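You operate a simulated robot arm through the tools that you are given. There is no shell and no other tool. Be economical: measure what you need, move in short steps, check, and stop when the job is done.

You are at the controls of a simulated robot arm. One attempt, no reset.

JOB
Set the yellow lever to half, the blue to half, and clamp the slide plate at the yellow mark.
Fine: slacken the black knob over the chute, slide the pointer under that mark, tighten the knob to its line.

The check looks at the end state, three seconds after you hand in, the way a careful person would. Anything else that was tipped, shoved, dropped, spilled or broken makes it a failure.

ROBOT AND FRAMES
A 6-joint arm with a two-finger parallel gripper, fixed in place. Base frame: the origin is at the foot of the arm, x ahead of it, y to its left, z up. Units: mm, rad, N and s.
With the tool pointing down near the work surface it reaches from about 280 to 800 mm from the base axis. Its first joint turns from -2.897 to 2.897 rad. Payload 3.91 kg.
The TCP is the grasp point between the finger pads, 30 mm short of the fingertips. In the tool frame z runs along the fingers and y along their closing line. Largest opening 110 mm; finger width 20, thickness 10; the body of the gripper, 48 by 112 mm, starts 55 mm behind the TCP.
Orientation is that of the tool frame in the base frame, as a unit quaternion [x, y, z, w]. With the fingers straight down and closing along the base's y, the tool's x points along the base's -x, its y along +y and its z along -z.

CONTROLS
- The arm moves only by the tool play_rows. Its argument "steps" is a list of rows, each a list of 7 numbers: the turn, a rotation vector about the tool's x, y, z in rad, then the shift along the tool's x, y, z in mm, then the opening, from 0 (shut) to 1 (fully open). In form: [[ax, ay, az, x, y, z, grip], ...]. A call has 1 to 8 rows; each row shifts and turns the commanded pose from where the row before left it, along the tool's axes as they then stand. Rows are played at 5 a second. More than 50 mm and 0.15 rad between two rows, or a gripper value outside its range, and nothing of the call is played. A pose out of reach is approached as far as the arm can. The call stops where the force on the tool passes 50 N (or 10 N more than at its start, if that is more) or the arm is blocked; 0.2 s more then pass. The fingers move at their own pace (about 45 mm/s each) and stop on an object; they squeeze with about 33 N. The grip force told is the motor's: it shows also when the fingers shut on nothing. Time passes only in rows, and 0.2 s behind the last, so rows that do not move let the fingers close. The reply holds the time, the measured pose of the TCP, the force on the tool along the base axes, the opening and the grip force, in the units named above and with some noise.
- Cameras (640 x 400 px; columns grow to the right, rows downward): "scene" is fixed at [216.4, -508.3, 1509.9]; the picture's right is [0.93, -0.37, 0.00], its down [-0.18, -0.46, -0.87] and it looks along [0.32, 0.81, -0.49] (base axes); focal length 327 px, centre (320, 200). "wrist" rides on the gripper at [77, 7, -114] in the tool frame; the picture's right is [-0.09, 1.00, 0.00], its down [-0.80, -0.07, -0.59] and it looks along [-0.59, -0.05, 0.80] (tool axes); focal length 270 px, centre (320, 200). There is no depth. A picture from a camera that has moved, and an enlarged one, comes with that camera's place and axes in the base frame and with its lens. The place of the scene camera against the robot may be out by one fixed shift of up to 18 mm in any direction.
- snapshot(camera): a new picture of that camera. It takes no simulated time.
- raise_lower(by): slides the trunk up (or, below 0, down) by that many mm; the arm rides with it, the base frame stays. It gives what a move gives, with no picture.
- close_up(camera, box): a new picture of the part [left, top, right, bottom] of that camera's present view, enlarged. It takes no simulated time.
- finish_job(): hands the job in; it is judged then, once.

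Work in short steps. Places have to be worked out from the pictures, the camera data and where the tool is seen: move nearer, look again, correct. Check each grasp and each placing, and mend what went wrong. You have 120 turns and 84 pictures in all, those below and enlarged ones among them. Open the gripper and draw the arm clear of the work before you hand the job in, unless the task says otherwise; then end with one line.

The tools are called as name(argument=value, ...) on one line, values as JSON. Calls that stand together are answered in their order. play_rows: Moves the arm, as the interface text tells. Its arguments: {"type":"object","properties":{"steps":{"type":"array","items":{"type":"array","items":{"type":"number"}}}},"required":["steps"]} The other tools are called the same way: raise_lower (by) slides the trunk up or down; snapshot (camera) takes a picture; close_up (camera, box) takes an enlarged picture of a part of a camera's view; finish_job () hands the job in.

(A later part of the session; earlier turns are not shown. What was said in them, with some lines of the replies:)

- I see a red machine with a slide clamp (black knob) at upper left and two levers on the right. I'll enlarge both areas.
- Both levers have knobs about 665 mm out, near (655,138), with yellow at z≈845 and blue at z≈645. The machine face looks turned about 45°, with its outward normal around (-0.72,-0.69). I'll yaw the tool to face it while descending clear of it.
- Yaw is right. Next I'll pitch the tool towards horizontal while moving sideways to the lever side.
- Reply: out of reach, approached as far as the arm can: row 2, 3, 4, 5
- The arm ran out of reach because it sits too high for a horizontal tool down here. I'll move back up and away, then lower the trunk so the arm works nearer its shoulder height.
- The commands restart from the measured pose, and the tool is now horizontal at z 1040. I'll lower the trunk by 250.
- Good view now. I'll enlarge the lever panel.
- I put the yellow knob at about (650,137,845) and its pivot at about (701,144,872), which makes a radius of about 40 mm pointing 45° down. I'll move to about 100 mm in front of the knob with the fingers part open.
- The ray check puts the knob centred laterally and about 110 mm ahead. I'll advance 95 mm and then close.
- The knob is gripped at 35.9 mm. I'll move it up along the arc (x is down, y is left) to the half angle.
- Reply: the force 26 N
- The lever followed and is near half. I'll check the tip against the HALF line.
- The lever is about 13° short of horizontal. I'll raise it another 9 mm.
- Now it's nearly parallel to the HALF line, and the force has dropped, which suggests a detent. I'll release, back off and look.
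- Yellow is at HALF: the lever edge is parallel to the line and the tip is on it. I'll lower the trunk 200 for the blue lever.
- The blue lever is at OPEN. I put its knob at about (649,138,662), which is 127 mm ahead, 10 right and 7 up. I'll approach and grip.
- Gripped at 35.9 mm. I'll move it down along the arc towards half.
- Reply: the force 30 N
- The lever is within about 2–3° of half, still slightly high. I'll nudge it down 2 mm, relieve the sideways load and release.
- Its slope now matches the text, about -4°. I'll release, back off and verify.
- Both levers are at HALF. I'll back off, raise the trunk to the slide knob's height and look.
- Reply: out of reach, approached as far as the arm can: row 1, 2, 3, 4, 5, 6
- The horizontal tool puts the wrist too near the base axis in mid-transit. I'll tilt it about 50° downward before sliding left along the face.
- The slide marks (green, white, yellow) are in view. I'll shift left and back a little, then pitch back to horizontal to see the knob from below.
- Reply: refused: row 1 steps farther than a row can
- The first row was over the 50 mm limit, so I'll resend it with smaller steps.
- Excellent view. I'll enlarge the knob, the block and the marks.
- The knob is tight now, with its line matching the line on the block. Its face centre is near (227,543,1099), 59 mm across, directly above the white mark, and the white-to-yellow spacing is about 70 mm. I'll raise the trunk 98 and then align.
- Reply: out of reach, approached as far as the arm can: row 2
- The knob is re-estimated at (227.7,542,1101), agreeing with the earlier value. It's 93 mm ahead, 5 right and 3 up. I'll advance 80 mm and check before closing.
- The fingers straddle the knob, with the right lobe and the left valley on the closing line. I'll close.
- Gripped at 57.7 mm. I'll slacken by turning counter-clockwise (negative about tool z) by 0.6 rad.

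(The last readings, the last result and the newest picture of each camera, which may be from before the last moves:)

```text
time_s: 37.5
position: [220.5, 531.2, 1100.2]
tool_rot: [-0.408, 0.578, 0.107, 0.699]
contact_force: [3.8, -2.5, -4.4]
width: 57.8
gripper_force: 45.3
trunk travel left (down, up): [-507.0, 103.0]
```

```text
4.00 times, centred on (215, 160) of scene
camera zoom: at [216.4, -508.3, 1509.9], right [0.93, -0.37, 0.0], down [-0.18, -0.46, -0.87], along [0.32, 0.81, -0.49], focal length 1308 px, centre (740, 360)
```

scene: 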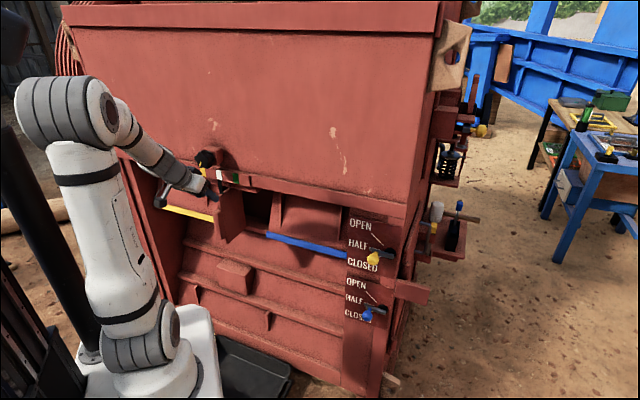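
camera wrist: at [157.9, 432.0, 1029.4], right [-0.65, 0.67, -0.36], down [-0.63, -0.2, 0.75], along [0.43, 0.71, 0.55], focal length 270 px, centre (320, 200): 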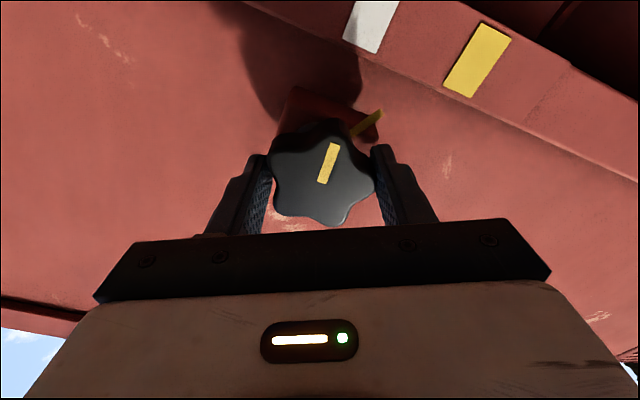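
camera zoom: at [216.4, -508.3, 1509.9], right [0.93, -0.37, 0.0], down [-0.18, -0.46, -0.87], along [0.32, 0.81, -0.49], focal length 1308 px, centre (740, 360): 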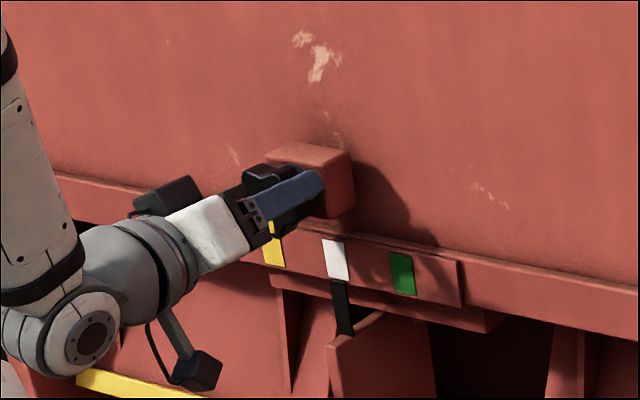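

The knob follows the gripper. I'll continue to about 90° of slack.

play_rows(steps=[[0, 0, -0.12, 0, 0, 0, 0], [0, 0, -0.12, 0, 0, 0, 0], [0, 0, -0.12, 0, 0, 0, 0], [0, 0, -0.12, 0, 0, 0, 0], [0, 0, -0.12, 0, 0, 0, 0], [0, 0, -0.12, 0, 0, 0, 0], [0, 0, -0.12, 0, 0, 0, 0], [0, 0, -0.12, 0, 0, 0, 0]])

snapshot(camera="wrist")

```text
time_s: 39.2
position: [220.9, 531.6, 1099.5]
tool_rot: [-0.628, 0.325, -0.227, 0.669]
contact_force: [4.9, -2.5, -1.3]
width: 57.8
gripper_force: 45.0
trunk travel left (down, up): [-507.0, 103.0]
```

```text
39 pictures are left
camera wrist: at [190.3, 398.2, 1083.3], right [-0.16, 0.17, -0.97], down [-0.97, 0.15, 0.19], along [0.18, 0.97, 0.14], focal length 270 px, centre (320, 200)
```

wrist: 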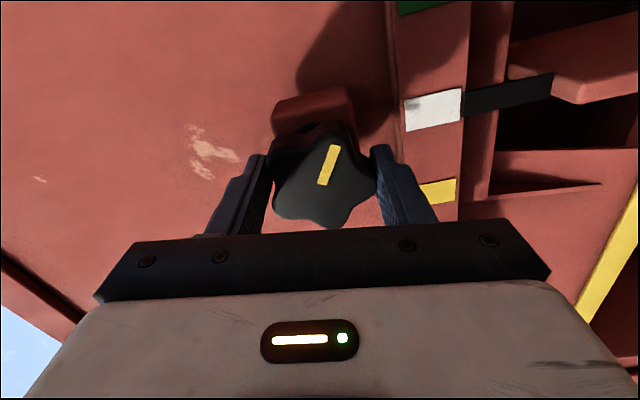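

It's slackened about 90°. I'll release, back off and roll back level, then look at the slide's divider and pointer.

play_rows(steps=[[0, 0, 0, 0, 0, 0, 0.5], [0, 0, 0, 0, 0, 0, 0.85], [0, 0, 0, 0, 0, 0, 0.85], [0, 0, 0, 0, 0, -35, 0.85], [0, 0, 0, 0, 0, -45, 0.85], [0, 0, 0, 0, 0, -40, 0.85]])

play_rows(steps=[[0, 0, 0.149, 0, 0, 0, 0.5], [0, 0, 0.149, 0, 0, 0, 0.5], [0, 0, 0.149, 0, 0, 0, 0.5], [0, 0, 0.149, 0, 0, 0, 0.5], [0, 0, 0.149, 0, 0, 0, 0.5], [0, 0, 0.149, 0, 0, 0, 0.5], [0, 0, 0.149, 0, 0, 0, 0.5], [0, 0, 0.149, 0, 0, 0, 0.5]])

play_rows(steps=[[0, 0, 0.115, 0, 0, 0, 0.5], [0, 0, 0.115, 0, 0, 0, 0.5]])

raise_lower(by=-130)

snapshot(camera="wrist")

close_up(camera="scene", box=[165, 130, 285, 250])

```text
time_s: 40.6
position: [131.6, 448.5, 1100.0]
tool_rot: [-0.628, 0.324, -0.228, 0.67]
contact_force: [-0.6, 0.6, -0.6]
width: 93.3
gripper_force: 0.0
trunk travel left (down, up): [-507.0, 103.0]
```

```text
time_s: 42.5
position: [133.2, 448.6, 1100.8]
tool_rot: [-0.337, 0.621, 0.188, 0.682]
contact_force: [-0.1, -0.6, -0.3]
width: 55.0
gripper_force: 0.0
trunk travel left (down, up): [-507.0, 103.0]
```

```text
time_s: 43.0
position: [133.6, 449.7, 1100.4]
tool_rot: [-0.263, 0.656, 0.265, 0.656]
contact_force: [-0.1, 0.1, 0.1]
width: 54.8
gripper_force: 0.1
trunk travel left (down, up): [-507.0, 103.0]
```

```text
time_s: 44.6
position: [133.8, 448.8, 969.0]
tool_rot: [-0.263, 0.656, 0.265, 0.656]
contact_force: [0.3, 1.0, 0.1]
width: 54.7
gripper_force: 0.1
trunk travel left (down, up): [-377.0, 233.0]
```

```text
38 pictures are left
camera wrist: at [46.3, 374.4, 894.6], right [-0.69, 0.72, 0.09], down [-0.38, -0.46, 0.8], along [0.62, 0.52, 0.59], focal length 270 px, centre (320, 200)
```

wrist: 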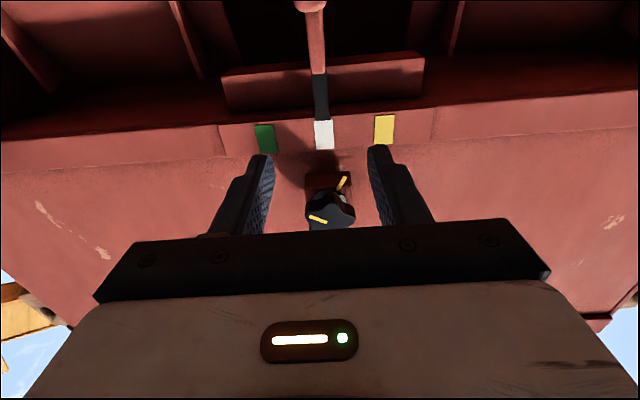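

```text
3.33 times, centred on (225, 190) of scene
camera zoom: at [216.4, -508.3, 1509.9], right [0.93, -0.37, 0.0], down [-0.18, -0.46, -0.87], along [0.32, 0.81, -0.49], focal length 1090 px, centre (637, 233)
```

zoom: 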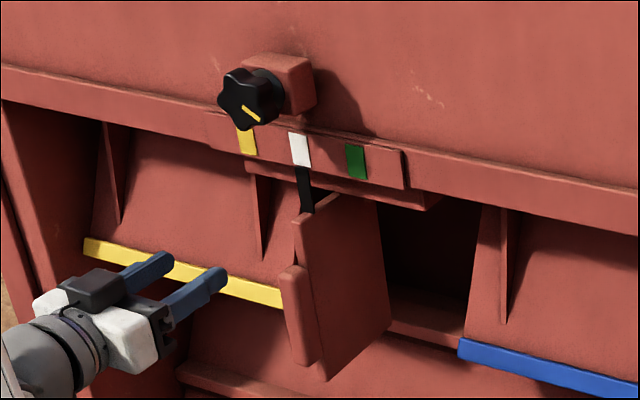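

The knob line has turned about 90°. The divider carries a front handle bar at about lateral 228, n·p≈551 and z 780–897. I'll lower the trunk to grip it.

raise_lower(by=-115)

snapshot(camera="wrist")

```text
time_s: 46.1
position: [134.1, 450.7, 855.9]
tool_rot: [-0.263, 0.656, 0.265, 0.656]
contact_force: [-0.2, 0.0, 0.3]
width: 55.0
gripper_force: 0.1
trunk travel left (down, up): [-262.0, 348.0]
```

```text
36 pictures are left
camera wrist: at [46.4, 374.5, 779.6], right [-0.69, 0.72, 0.09], down [-0.38, -0.46, 0.8], along [0.62, 0.52, 0.59], focal length 270 px, centre (320, 200)
```

wrist: 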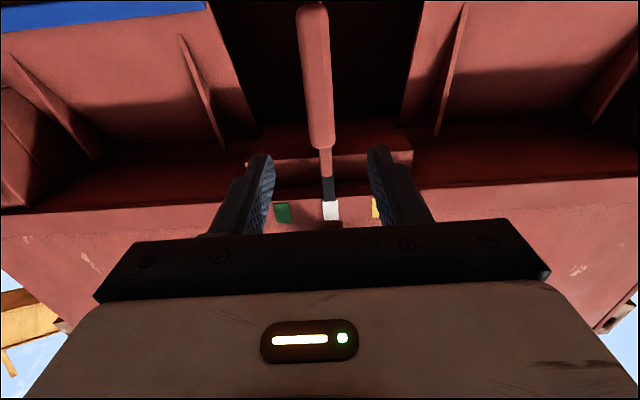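

The handle top is at about z 899, and the yellow flap's left edge looks just clear of a 70 mm slide. I'll grip shallowly near the handle top (z≈880), so the fingers stay clear of the flap.

play_rows(steps=[[0, 0, 0, -12, -1, 30, 0.5], [0, 0, 0, -12, -1, 35, 0.5], [0, 0, 0, 0, 0, 35, 0.5], [0, 0, 0, 0, 0, 24, 0.5], [0, 0, 0, 0, 0, 0, 0.5]])

snapshot(camera="wrist")

close_up(camera="scene", box=[165, 130, 285, 250])

```text
time_s: 47.3
position: [224.3, 534.2, 879.0]
tool_rot: [-0.263, 0.656, 0.265, 0.656]
contact_force: [-0.5, 0.1, -1.0]
width: 54.9
gripper_force: 0.1
trunk travel left (down, up): [-262.0, 348.0]
```

```text
35 pictures are left
camera wrist: at [137.3, 459.1, 803.9], right [-0.69, 0.72, 0.09], down [-0.38, -0.46, 0.8], along [0.62, 0.52, 0.59], focal length 270 px, centre (320, 200)
```

wrist: 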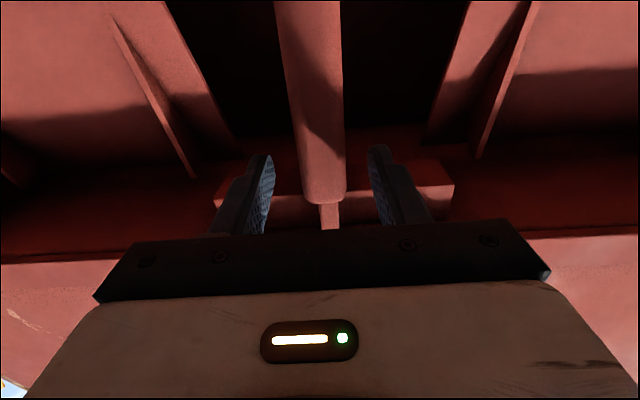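

```text
3.33 times, centred on (225, 190) of scene
camera zoom: at [216.4, -508.3, 1509.9], right [0.93, -0.37, 0.0], down [-0.18, -0.46, -0.87], along [0.32, 0.81, -0.49], focal length 1090 px, centre (637, 233)
```

zoom: 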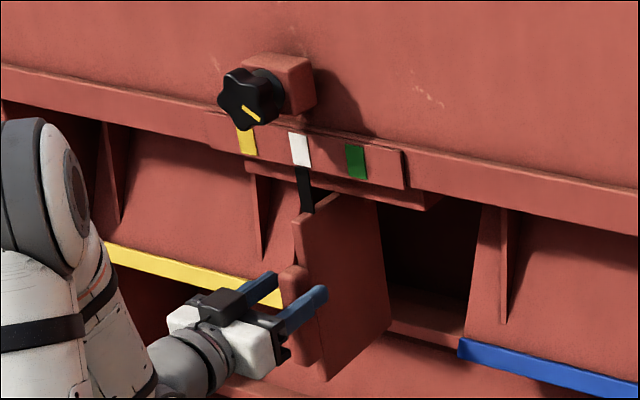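

The handle is centred between the fingers, so I'll close on it.

play_rows(steps=[[0, 0, 0, 0, 0, 0, 0.2], [0, 0, 0, 0, 0, 0, 0], [0, 0, 0, 0, 0, 0, 0], [0, 0, 0, 0, 0, 0, 0]])

snapshot(camera="wrist")

```text
time_s: 48.3
position: [223.7, 533.3, 879.1]
tool_rot: [-0.264, 0.655, 0.265, 0.656]
contact_force: [-1.2, 5.1, 1.5]
width: 25.9
gripper_force: 44.8
trunk travel left (down, up): [-262.0, 348.0]
```

```text
33 pictures are left
camera wrist: at [136.8, 459.2, 803.8], right [-0.69, 0.72, 0.09], down [-0.38, -0.46, 0.8], along [0.61, 0.52, 0.59], focal length 270 px, centre (320, 200)
```

wrist: 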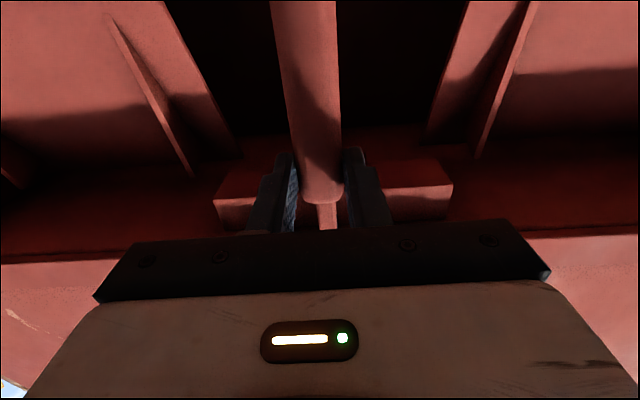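

Gripped at 25.9 mm. I'll slide left 60 mm in small steps, watching the force.

play_rows(steps=[[0, 0, 0, 0, 8, 0, 0], [0, 0, 0, 0, 10, 0, 0], [0, 0, 0, 0, 10, 0, 0], [0, 0, 0, 0, 10, 0, 0], [0, 0, 0, 0, 10, 0, 0], [0, 0, 0, 0, 10, 0, 0], [0, 0, 0, 0, 0, 0, 0]])

snapshot(camera="wrist")

close_up(camera="scene", box=[165, 130, 285, 250])

```text
time_s: 49.9
position: [182.8, 573.7, 879.7]
tool_rot: [-0.264, 0.656, 0.265, 0.656]
contact_force: [-6.9, -11.2, -2.6]
width: 25.9
gripper_force: 44.6
trunk travel left (down, up): [-262.0, 348.0]
```

```text
32 pictures are left
camera wrist: at [96.0, 499.8, 803.9], right [-0.69, 0.72, 0.09], down [-0.38, -0.46, 0.8], along [0.62, 0.52, 0.59], focal length 270 px, centre (320, 200)
```

wrist: 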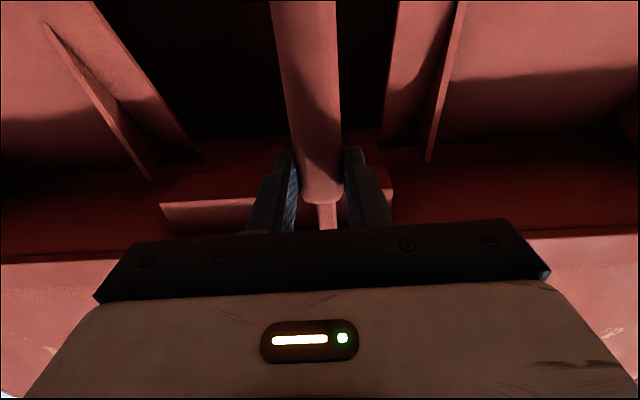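

```text
3.33 times, centred on (225, 190) of scene
camera zoom: at [216.4, -508.3, 1509.9], right [0.93, -0.37, 0.0], down [-0.18, -0.46, -0.87], along [0.32, 0.81, -0.49], focal length 1090 px, centre (637, 233)
```

zoom: 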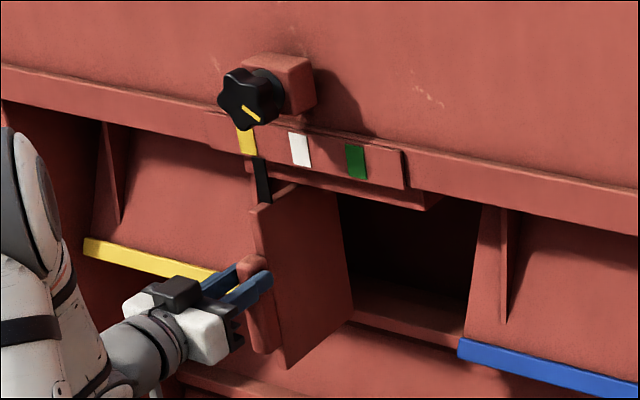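

It's sliding freely, with the pointer about 12–15 mm short. I'll enlarge to measure.

close_up(camera="scene", box=[200, 145, 240, 175])

```text
13.33 times, centred on (220, 160) of scene
camera zoom: at [216.4, -508.3, 1509.9], right [0.93, -0.37, 0.0], down [-0.18, -0.46, -0.87], along [0.32, 0.81, -0.49], focal length 4360 px, centre (1653, 733)
```

zoom: 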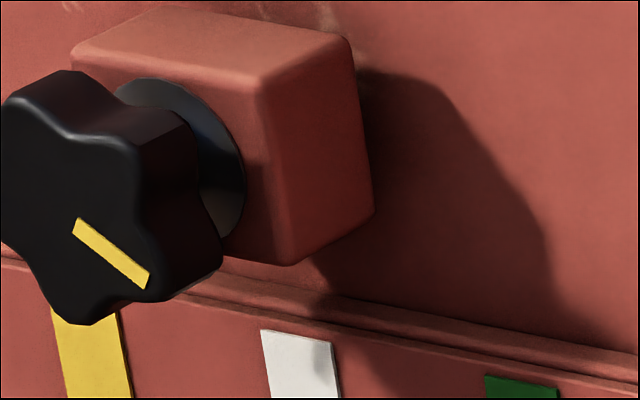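

close_up(camera="scene", box=[200, 160, 240, 185])

```text
16.00 times, centred on (220, 172) of scene
camera zoom: at [216.4, -508.3, 1509.9], right [0.93, -0.37, 0.0], down [-0.18, -0.46, -0.87], along [0.32, 0.81, -0.49], focal length 5232 px, centre (1920, 640)
```

zoom: 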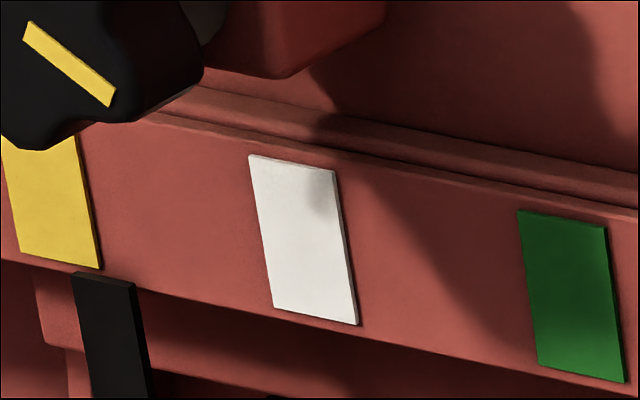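

By scale (about 3.8 px/mm, and allowing for the starting offset under white), about 9 mm remains. I'll move that and remeasure.

play_rows(steps=[[0, 0, 0, 0, 5, 0, 0], [0, 0, 0, 0, 4, 0, 0], [0, 0, 0, 0, 0, 0, 0]])

close_up(camera="scene", box=[195, 162, 235, 187])

```text
time_s: 50.7
position: [176.2, 581.2, 879.3]
tool_rot: [-0.265, 0.656, 0.264, 0.656]
contact_force: [-11.2, -16.7, -8.5]
width: 26.0
gripper_force: 45.2
trunk travel left (down, up): [-262.0, 348.0]
```

```text
16.00 times, centred on (215, 174) of scene
camera zoom: at [216.4, -508.3, 1509.9], right [0.93, -0.37, 0.0], down [-0.18, -0.46, -0.87], along [0.32, 0.81, -0.49], focal length 5232 px, centre (2000, 608)
```

zoom: 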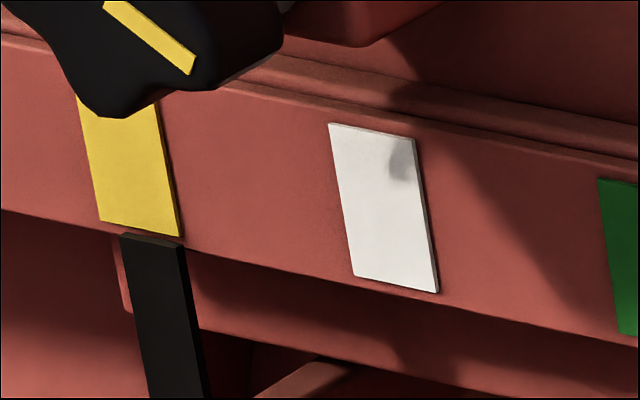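

It's about 1 mm short by the calibrated offset. I'll nudge 1 mm, release, back off and check from the wrist camera.

play_rows(steps=[[0, 0, 0, 0, 1.2, 0, 0], [0, 0, 0, 0, 0, 0, 0], [0, 0, 0, 0, 0, 0, 0.25], [0, 0, 0, 0, 0, 0, 0.4], [0, 0, 0, 0, 0, -30, 0.4], [0, 0, 0, 0, 0, -45, 0.4], [0, 0, 0, 0, 0, -45, 0.4]])

raise_lower(by=120)

snapshot(camera="wrist")

close_up(camera="scene", box=[195, 162, 235, 187])

```text
time_s: 52.3
position: [88.4, 499.2, 879.3]
tool_rot: [-0.264, 0.656, 0.265, 0.656]
contact_force: [0.1, -0.1, 0.6]
width: 44.2
gripper_force: 0.0
trunk travel left (down, up): [-262.0, 348.0]
```

```text
time_s: 53.8
position: [89.0, 499.7, 1000.9]
tool_rot: [-0.263, 0.656, 0.265, 0.656]
contact_force: [-0.3, 0.8, 0.9]
width: 43.9
gripper_force: 0.0
trunk travel left (down, up): [-382.0, 228.0]
```

```text
27 pictures are left
camera wrist: at [2.6, 424.7, 924.0], right [-0.69, 0.72, 0.09], down [-0.38, -0.46, 0.8], along [0.62, 0.52, 0.59], focal length 270 px, centre (320, 200)
```

wrist: 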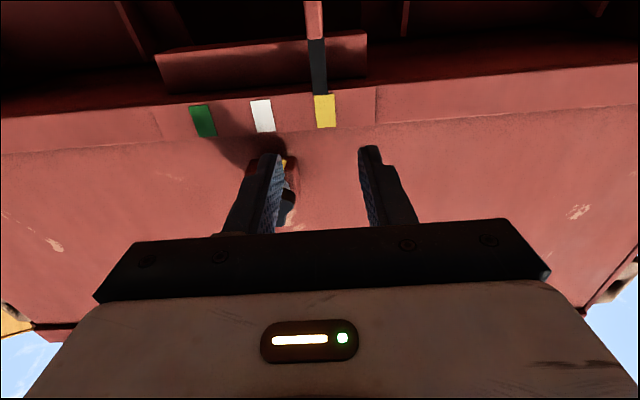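

```text
16.00 times, centred on (215, 174) of scene
camera zoom: at [216.4, -508.3, 1509.9], right [0.93, -0.37, 0.0], down [-0.18, -0.46, -0.87], along [0.32, 0.81, -0.49], focal length 5232 px, centre (2000, 608)
```

zoom: 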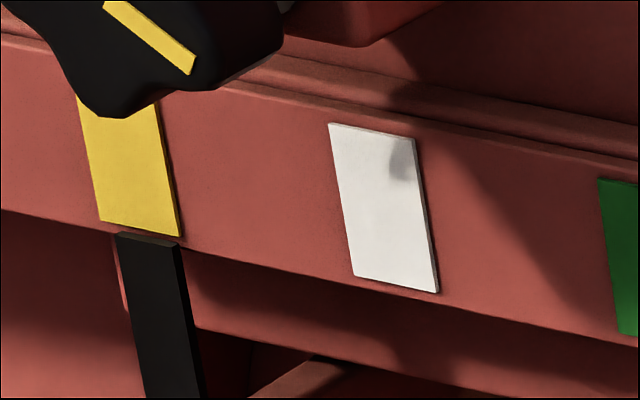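

close_up(camera="wrist", box=[290, 60, 360, 135])

```text
5.33 times, centred on (325, 98) of wrist
camera zoom: at [2.6, 424.7, 924.0], right [-0.69, 0.72, 0.09], down [-0.38, -0.46, 0.8], along [0.62, 0.52, 0.59], focal length 1442 px, centre (293, 747)
```

zoom: 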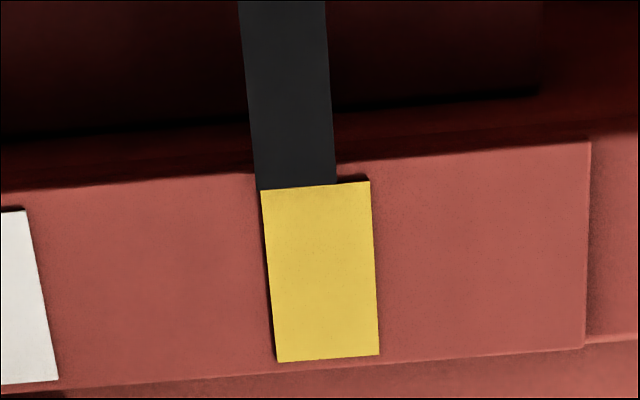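

Seen squarely from the front, the pointer centre is about 19 px (3.8 mm) right of the yellow mark's centre. I'll go back down, regrip and move it that far.

raise_lower(by=-120)

play_rows(steps=[[0, 0, 0, 0, 0, 30, 0.5], [0, 0, 0, 0, 0, 45, 0.5], [0, 0, 0, 0, 0, 45, 0.5], [0, 0, 0, 0, 0, 0, 0.2], [0, 0, 0, 0, 0, 0, 0.0], [0, 0, 0, 0, 0, 0, 0.0], [0, 0, 0, 0, 0, 0, 0.0]])

```text
time_s: 55.3
position: [88.3, 498.7, 879.6]
tool_rot: [-0.264, 0.656, 0.265, 0.656]
contact_force: [-0.2, -0.9, -0.5]
width: 44.1
gripper_force: 0.0
trunk travel left (down, up): [-262.0, 348.0]
```

```text
time_s: 56.9
position: [175.0, 583.5, 879.3]
tool_rot: [-0.263, 0.656, 0.265, 0.656]
contact_force: [6.5, -0.3, 0.1]
width: 25.9
gripper_force: 44.6
trunk travel left (down, up): [-262.0, 348.0]
```

Regripped. I'll move 4 mm left, then release and re-inspect.

play_rows(steps=[[0, 0, 0, 0, 2.2, 0, 0], [0, 0, 0, 0, 2.0, 0, 0], [0, 0, 0, 0, 0, 0, 0], [0, 0, 0, 0, 0, 0, 0.25], [0, 0, 0, 0, 0, 0, 0.4], [0, 0, 0, 0, 0, -30, 0.4], [0, 0, 0, 0, 0, -45, 0.4], [0, 0, 0, 0, 0, -45, 0.4]])

raise_lower(by=120)

close_up(camera="wrist", box=[290, 60, 360, 135])

```text
time_s: 58.7
position: [85.7, 501.9, 881.8]
tool_rot: [-0.264, 0.656, 0.265, 0.656]
contact_force: [-0.6, 0.5, -1.0]
width: 44.3
gripper_force: 0.1
trunk travel left (down, up): [-262.0, 348.0]
```

```text
time_s: 60.2
position: [86.2, 501.5, 999.8]
tool_rot: [-0.264, 0.656, 0.265, 0.656]
contact_force: [0.2, 0.1, -0.7]
width: 43.8
gripper_force: 0.0
trunk travel left (down, up): [-382.0, 228.0]
```

```text
5.33 times, centred on (325, 98) of wrist
camera zoom: at [-1.1, 427.4, 924.4], right [-0.69, 0.72, 0.09], down [-0.38, -0.46, 0.8], along [0.62, 0.52, 0.59], focal length 1442 px, centre (293, 747)
```

zoom: 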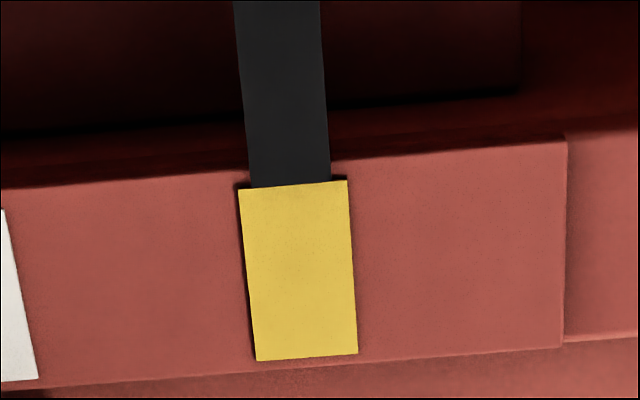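

The pointer is centred on the yellow mark to within about 0.4 mm. Now I'll go back to the knob: raise 100, shift right, roll to the knob's present orientation and open.

raise_lower(by=100)

play_rows(steps=[[0, 0, 0, 0, -36, 15, 0.85], [0, 0, 0, 0, -36, 15, 0.85], [0, 0, -0.145, 0, 0, 0, 0.85], [0, 0, -0.145, 0, 0, 0, 0.85], [0, 0, -0.145, 0, 0, 0, 0.85], [0, 0, -0.145, 0, 0, 0, 0.85], [0, 0, -0.145, 0, 0, 0, 0.85], [0, 0, -0.145, 0, 0, 0, 0.85]])

play_rows(steps=[[0, 0, -0.14, 0, 0, 0, 0.85], [0, 0, -0.14, 0, 0, 0, 0.85], [0, 0, -0.135, 0, 0, 0, 0.85], [0, 0, -0.135, 0, 0, 0, 0.85], [0, 0, 0, 0, 0, 0, 0.85]])

snapshot(camera="wrist")

```text
time_s: 61.5
position: [85.8, 502.2, 1099.6]
tool_rot: [-0.264, 0.656, 0.265, 0.656]
contact_force: [-0.6, 0.2, 0.5]
width: 43.9
gripper_force: 0.0
trunk travel left (down, up): [-482.0, 128.0]
```

```text
time_s: 63.3
position: [158.0, 470.5, 1100.3]
tool_rot: [-0.517, 0.483, -0.037, 0.706]
contact_force: [0.5, 0.3, 0.5]
width: 93.5
gripper_force: 0.1
trunk travel left (down, up): [-482.0, 128.0]
```

```text
time_s: 64.5
position: [158.1, 471.6, 1100.4]
tool_rot: [-0.628, 0.325, -0.227, 0.67]
contact_force: [-0.7, 0.1, 0.7]
width: 93.6
gripper_force: 0.0
trunk travel left (down, up): [-482.0, 128.0]
```

```text
23 pictures are left
camera wrist: at [127.4, 337.1, 1082.9], right [-0.16, 0.17, -0.97], down [-0.97, 0.15, 0.19], along [0.18, 0.97, 0.14], focal length 270 px, centre (320, 200)
```

wrist: 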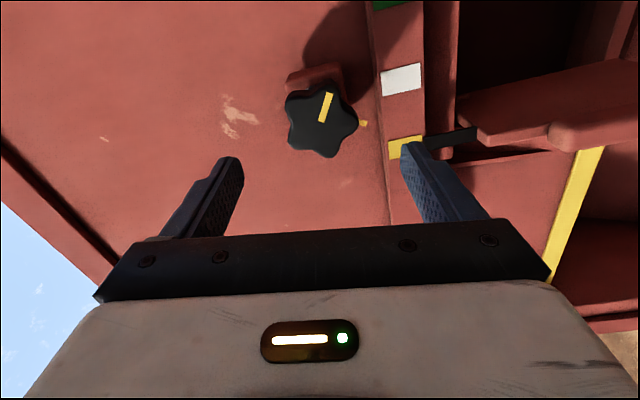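

The gripper is lined up with its former grip pose, 87 mm ahead with no lateral offset. I'll advance and close.

play_rows(steps=[[0, 0, 0, 0, 0, 30, 0.85], [0, 0, 0, 0, 0, 30, 0.85], [0, 0, 0, 0, 0, 26, 0.85], [0, 0, 0, 0, 0, 0, 0.85], [0, 0, 0, 0, 0, 0, 0.4], [0, 0, 0, 0, 0, 0, 0.2], [0, 0, 0, 0, 0, 0, 0.0], [0, 0, 0, 0, 0, 0, 0.0]])

snapshot(camera="wrist")

```text
time_s: 66.3
position: [220.4, 532.4, 1099.5]
tool_rot: [-0.628, 0.325, -0.227, 0.67]
contact_force: [-1.5, -1.3, -1.5]
width: 58.0
gripper_force: 44.8
trunk travel left (down, up): [-482.0, 128.0]
```

```text
22 pictures are left
camera wrist: at [189.6, 397.6, 1083.1], right [-0.17, 0.17, -0.97], down [-0.97, 0.15, 0.19], along [0.18, 0.97, 0.14], focal length 270 px, centre (320, 200)
```

wrist: 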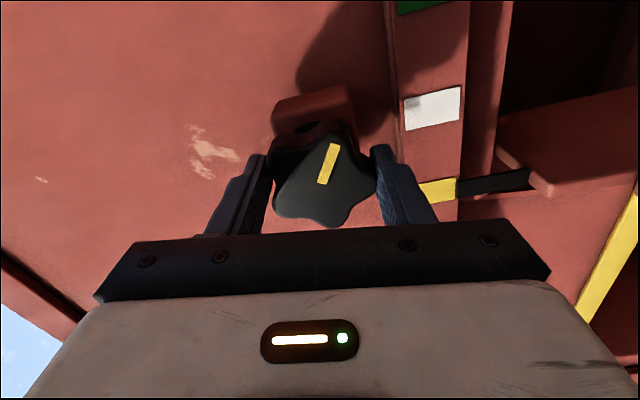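

The grip is the same as before. I'll turn clockwise +1.2 rad, then finish to the line.

play_rows(steps=[[0, 0, 0.12, 0, 0, 0, 0], [0, 0, 0.12, 0, 0, 0, 0], [0, 0, 0.12, 0, 0, 0, 0], [0, 0, 0.12, 0, 0, 0, 0], [0, 0, 0.12, 0, 0, 0, 0], [0, 0, 0.12, 0, 0, 0, 0], [0, 0, 0.12, 0, 0, 0, 0], [0, 0, 0.12, 0, 0, 0, 0]])

play_rows(steps=[[0, 0, 0.1, 0, 0, 0, 0], [0, 0, 0.1, 0, 0, 0, 0], [0, 0, 0.1, 0, 0, 0, 0], [0, 0, 0.1, 0, 0, 0, 0], [0, 0, 0.1, 0, 0, 0, 0], [0, 0, 0.1, 0, 0, 0, 0], [0, 0, 0, 0, 0, 0, 0]])

snapshot(camera="wrist")

```text
time_s: 68.1
position: [218.9, 532.4, 1099.3]
tool_rot: [-0.405, 0.579, 0.109, 0.699]
contact_force: [0.3, 5.9, 4.2]
width: 57.8
gripper_force: 45.3
trunk travel left (down, up): [-482.0, 128.0]
```

```text
time_s: 69.7
position: [219.7, 531.1, 1099.1]
tool_rot: [-0.217, 0.673, 0.311, 0.635]
contact_force: [1.3, 7.7, 3.6]
width: 57.8
gripper_force: 45.3
trunk travel left (down, up): [-482.0, 128.0]
```

```text
21 pictures are left
camera wrist: at [125.2, 464.3, 1026.0], right [-0.68, 0.7, 0.23], down [-0.3, -0.55, 0.78], along [0.67, 0.46, 0.58], focal length 270 px, centre (320, 200)
```

wrist: 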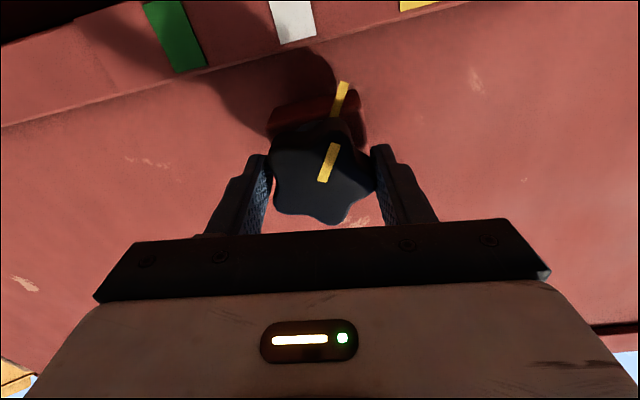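

The view matches the pre-slackening picture. I'll release, back off, roll level and compare the lines.

play_rows(steps=[[0, 0, 0, 0, 0, 0, 0.5], [0, 0, 0, 0, 0, 0, 0.85], [0, 0, 0, 0, 0, 0, 0.85], [0, 0, 0, 0, 0, -40, 0.85], [0, 0, 0, 0, 0, -40, 0.85], [0, 0, -0.14, 0, 0, -30, 0.85]])

raise_lower(by=-90)

snapshot(camera="wrist")

close_up(camera="scene", box=[185, 140, 265, 215])

```text
time_s: 71.1
position: [139.3, 453.4, 1100.2]
tool_rot: [-0.263, 0.656, 0.264, 0.656]
contact_force: [0.5, 1.0, -0.5]
width: 93.5
gripper_force: 0.1
trunk travel left (down, up): [-482.0, 128.0]
```

```text
time_s: 72.4
position: [140.1, 453.6, 1009.6]
tool_rot: [-0.264, 0.656, 0.264, 0.656]
contact_force: [-0.3, 0.2, -0.4]
width: 93.3
gripper_force: 0.1
trunk travel left (down, up): [-392.0, 218.0]
```

```text
20 pictures are left
camera wrist: at [53.0, 379.3, 934.2], right [-0.69, 0.72, 0.09], down [-0.38, -0.46, 0.8], along [0.62, 0.52, 0.59], focal length 270 px, centre (320, 200)
```

wrist: 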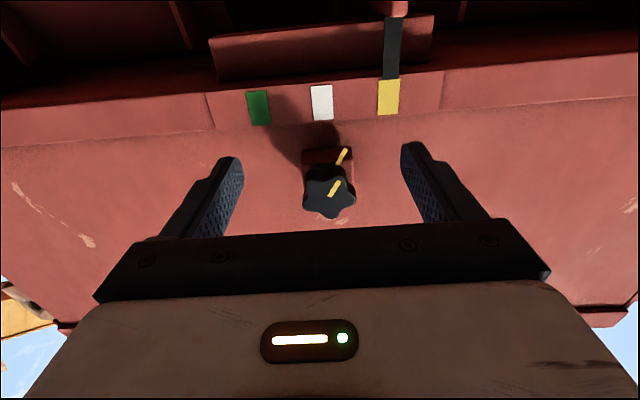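

```text
5.33 times, centred on (225, 178) of scene
camera zoom: at [216.4, -508.3, 1509.9], right [0.93, -0.37, 0.0], down [-0.18, -0.46, -0.87], along [0.32, 0.81, -0.49], focal length 1744 px, centre (827, 320)
```

zoom: 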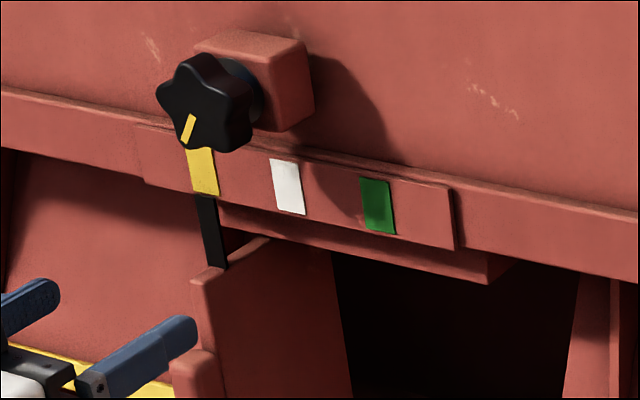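

close_up(camera="wrist", box=[300, 140, 360, 222])

close_up(camera="wrist", box=[350, 40, 430, 130])

```text
4.88 times, centred on (330, 181) of wrist
camera zoom: at [53.0, 379.3, 934.2], right [-0.69, 0.72, 0.09], down [-0.38, -0.46, 0.8], along [0.62, 0.52, 0.59], focal length 1318 px, centre (271, 293)
```

zoom: 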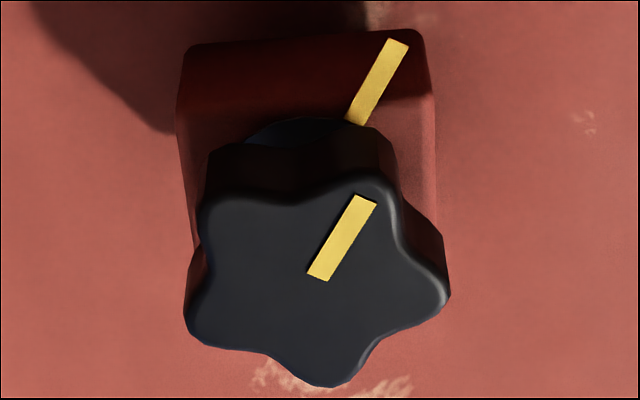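

```text
4.44 times, centred on (390, 85) of wrist
camera zoom: at [53.0, 379.3, 934.2], right [-0.69, 0.72, 0.09], down [-0.38, -0.46, 0.8], along [0.62, 0.52, 0.59], focal length 1201 px, centre (9, 711)
```

zoom: 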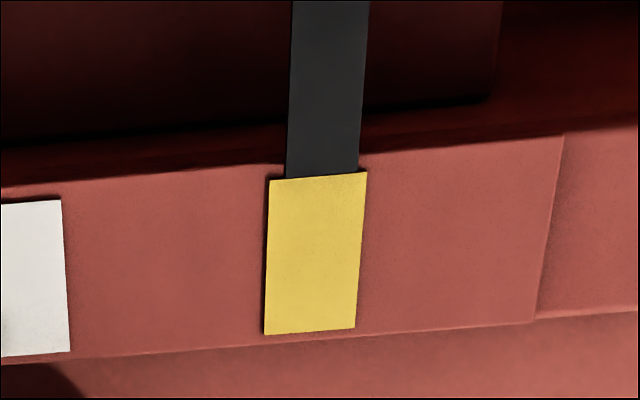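

The pointer is still centred under yellow. The knob line reads about 32.5° against the block line's 27.7° (originally 28.1°), so it's about 4.5° past the line. I'll regrip and turn it back 0.08 rad.

raise_lower(by=90)

play_rows(steps=[[0, 0, 0.14, 0, 0, 0, 0.85], [0, 0, 0, 0, 0, 0, 0.85]])

```text
time_s: 73.6
position: [139.5, 453.9, 1099.0]
tool_rot: [-0.264, 0.656, 0.265, 0.656]
contact_force: [0.5, -0.4, 0.3]
width: 93.4
gripper_force: 0.0
trunk travel left (down, up): [-482.0, 128.0]
```

```text
time_s: 74.2
position: [139.5, 453.3, 1099.6]
tool_rot: [-0.217, 0.673, 0.311, 0.635]
contact_force: [-0.8, -0.2, -0.4]
width: 93.7
gripper_force: 0.1
trunk travel left (down, up): [-482.0, 128.0]
```

It's aligned with the grip pose, 112 mm ahead. I'll advance, close and turn back 0.08.

play_rows(steps=[[0, 0, 0, 0, 0, 40, 0.85], [0, 0, 0, 0, 0, 40, 0.85], [0, 0, 0, 0, 0, 32, 0.85], [0, 0, 0, 0, 0, 0, 0.4], [0, 0, 0, 0, 0, 0, 0.2], [0, 0, 0, 0, 0, 0, 0.0], [0, 0, 0, 0, 0, 0, 0.0], [0, 0, 0, 0, 0, 0, 0.0]])

play_rows(steps=[[0, 0, -0.04, 0, 0, 0, 0], [0, 0, -0.04, 0, 0, 0, 0], [0, 0, 0, 0, 0, 0, 0], [0, 0, 0, 0, 0, 0, 0]])

close_up(camera="wrist", box=[270, 70, 380, 230])

```text
time_s: 76.0
position: [220.5, 532.3, 1100.1]
tool_rot: [-0.217, 0.673, 0.31, 0.636]
contact_force: [3.6, 5.6, 1.4]
width: 58.0
gripper_force: 45.9
trunk travel left (down, up): [-482.0, 128.0]
```

```text
time_s: 77.0
position: [221.6, 532.3, 1100.2]
tool_rot: [-0.244, 0.664, 0.285, 0.647]
contact_force: [2.6, 7.9, 3.3]
width: 57.7
gripper_force: 44.7
trunk travel left (down, up): [-482.0, 128.0]
```

```text
2.50 times, centred on (325, 150) of wrist
camera zoom: at [130.7, 461.1, 1025.0], right [-0.69, 0.71, 0.15], down [-0.34, -0.5, 0.79], along [0.64, 0.49, 0.59], focal length 676 px, centre (308, 325)
```

zoom: 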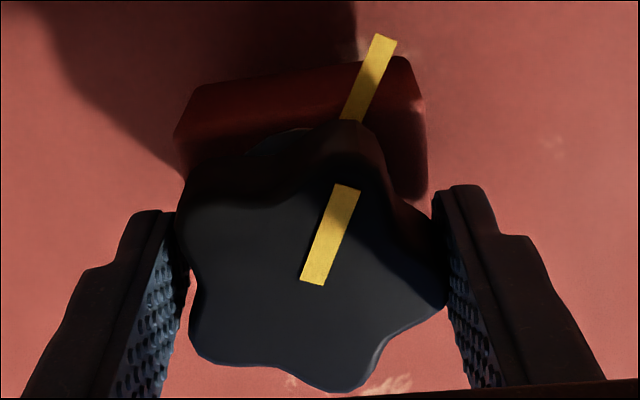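

The lines are now about parallel. I'll release, back off and verify.

play_rows(steps=[[0, 0, 0, 0, 0, 0, 0.5], [0, 0, 0, 0, 0, 0, 0.85], [0, 0, 0, 0, 0, 0, 0.85], [0, 0, 0, 0, 0, -40, 0.85], [0, 0, 0, 0, 0, -40, 0.85], [0, 0, -0.06, 0, 0, -30, 0.85]])

raise_lower(by=-90)

close_up(camera="wrist", box=[300, 140, 360, 222])

close_up(camera="wrist", box=[350, 40, 430, 130])

```text
time_s: 78.4
position: [140.8, 454.4, 1099.8]
tool_rot: [-0.264, 0.656, 0.265, 0.656]
contact_force: [0.0, 0.2, -0.5]
width: 93.1
gripper_force: 0.1
trunk travel left (down, up): [-482.0, 128.0]
```

```text
time_s: 79.7
position: [142.6, 456.6, 1009.2]
tool_rot: [-0.264, 0.656, 0.265, 0.656]
contact_force: [-0.6, 0.0, -0.3]
width: 93.5
gripper_force: 0.1
trunk travel left (down, up): [-392.0, 218.0]
```

```text
4.88 times, centred on (330, 181) of wrist
camera zoom: at [55.0, 380.7, 934.5], right [-0.69, 0.72, 0.09], down [-0.38, -0.46, 0.8], along [0.62, 0.52, 0.59], focal length 1318 px, centre (271, 293)
```

zoom: 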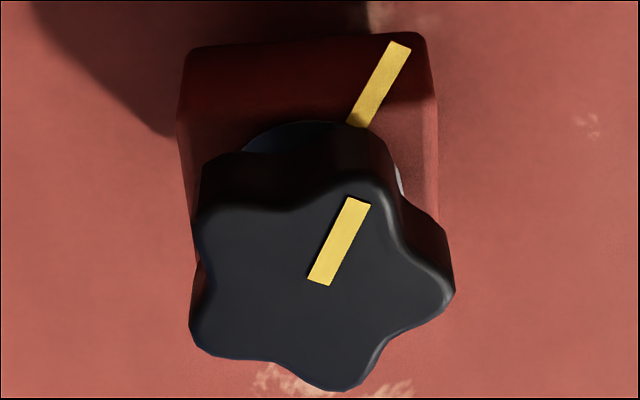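

```text
4.44 times, centred on (390, 85) of wrist
camera zoom: at [55.0, 380.7, 934.5], right [-0.69, 0.72, 0.09], down [-0.38, -0.46, 0.8], along [0.62, 0.52, 0.59], focal length 1201 px, centre (9, 711)
```

zoom: 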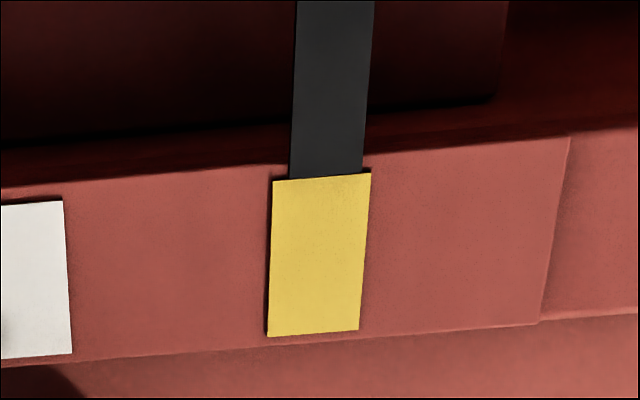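

The knob line (26°) and block line (27.4°) match, and the pointer is centred under yellow. I'll draw the arm back and do a final overall check.

play_rows(steps=[[0, 0.12, 0, 0, 0, -25, 0.85], [0, 0.12, 0, 0, 0, -25, 0.85], [0, 0.12, 0, 10, 0, -25, 0.85], [0, 0.12, 0, 10, 0, -20, 0.85]])

snapshot(camera="scene")

close_up(camera="scene", box=[330, 200, 430, 330])

```text
time_s: 80.7
position: [74.6, 386.1, 1003.6]
tool_rot: [-0.319, 0.795, 0.188, 0.48]
contact_force: [-0.3, 0.1, -0.1]
width: 93.5
gripper_force: 0.1
trunk travel left (down, up): [-392.0, 218.0]
```

```text
13 pictures are left
```

scene: 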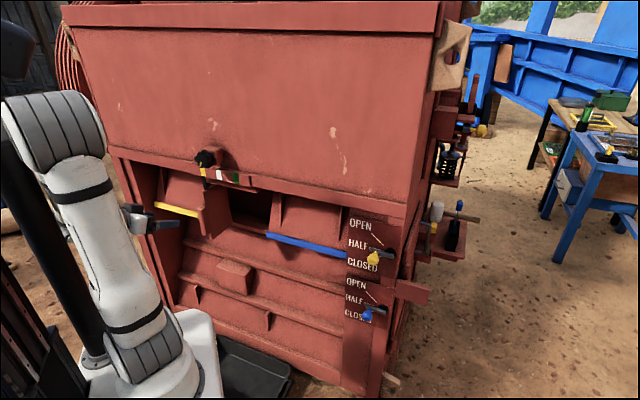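

```text
3.08 times, centred on (380, 265) of scene
camera zoom: at [216.4, -508.3, 1509.9], right [0.93, -0.37, 0.0], down [-0.18, -0.46, -0.87], along [0.32, 0.81, -0.49], focal length 1006 px, centre (135, 0)
```

zoom: 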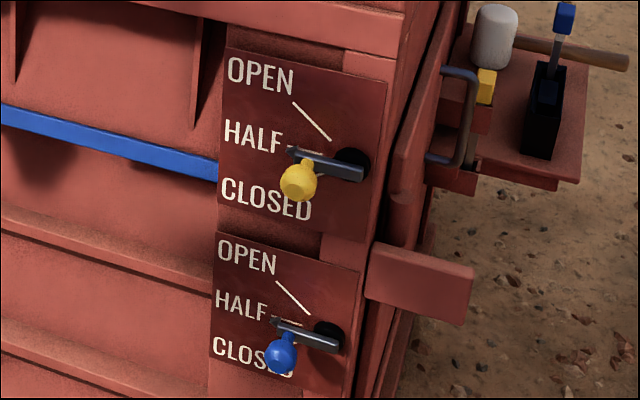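

Both levers sit at HALF, the slide is clamped at yellow, the arm is clear and nothing else was disturbed. I'll hand it in.

finish_job()

```text
The job is handed in.
```

The job is handed in: the yellow and blue levers are at half, the pointer is centred under the yellow mark, and the black knob is tightened to within about 1.5° of its line.
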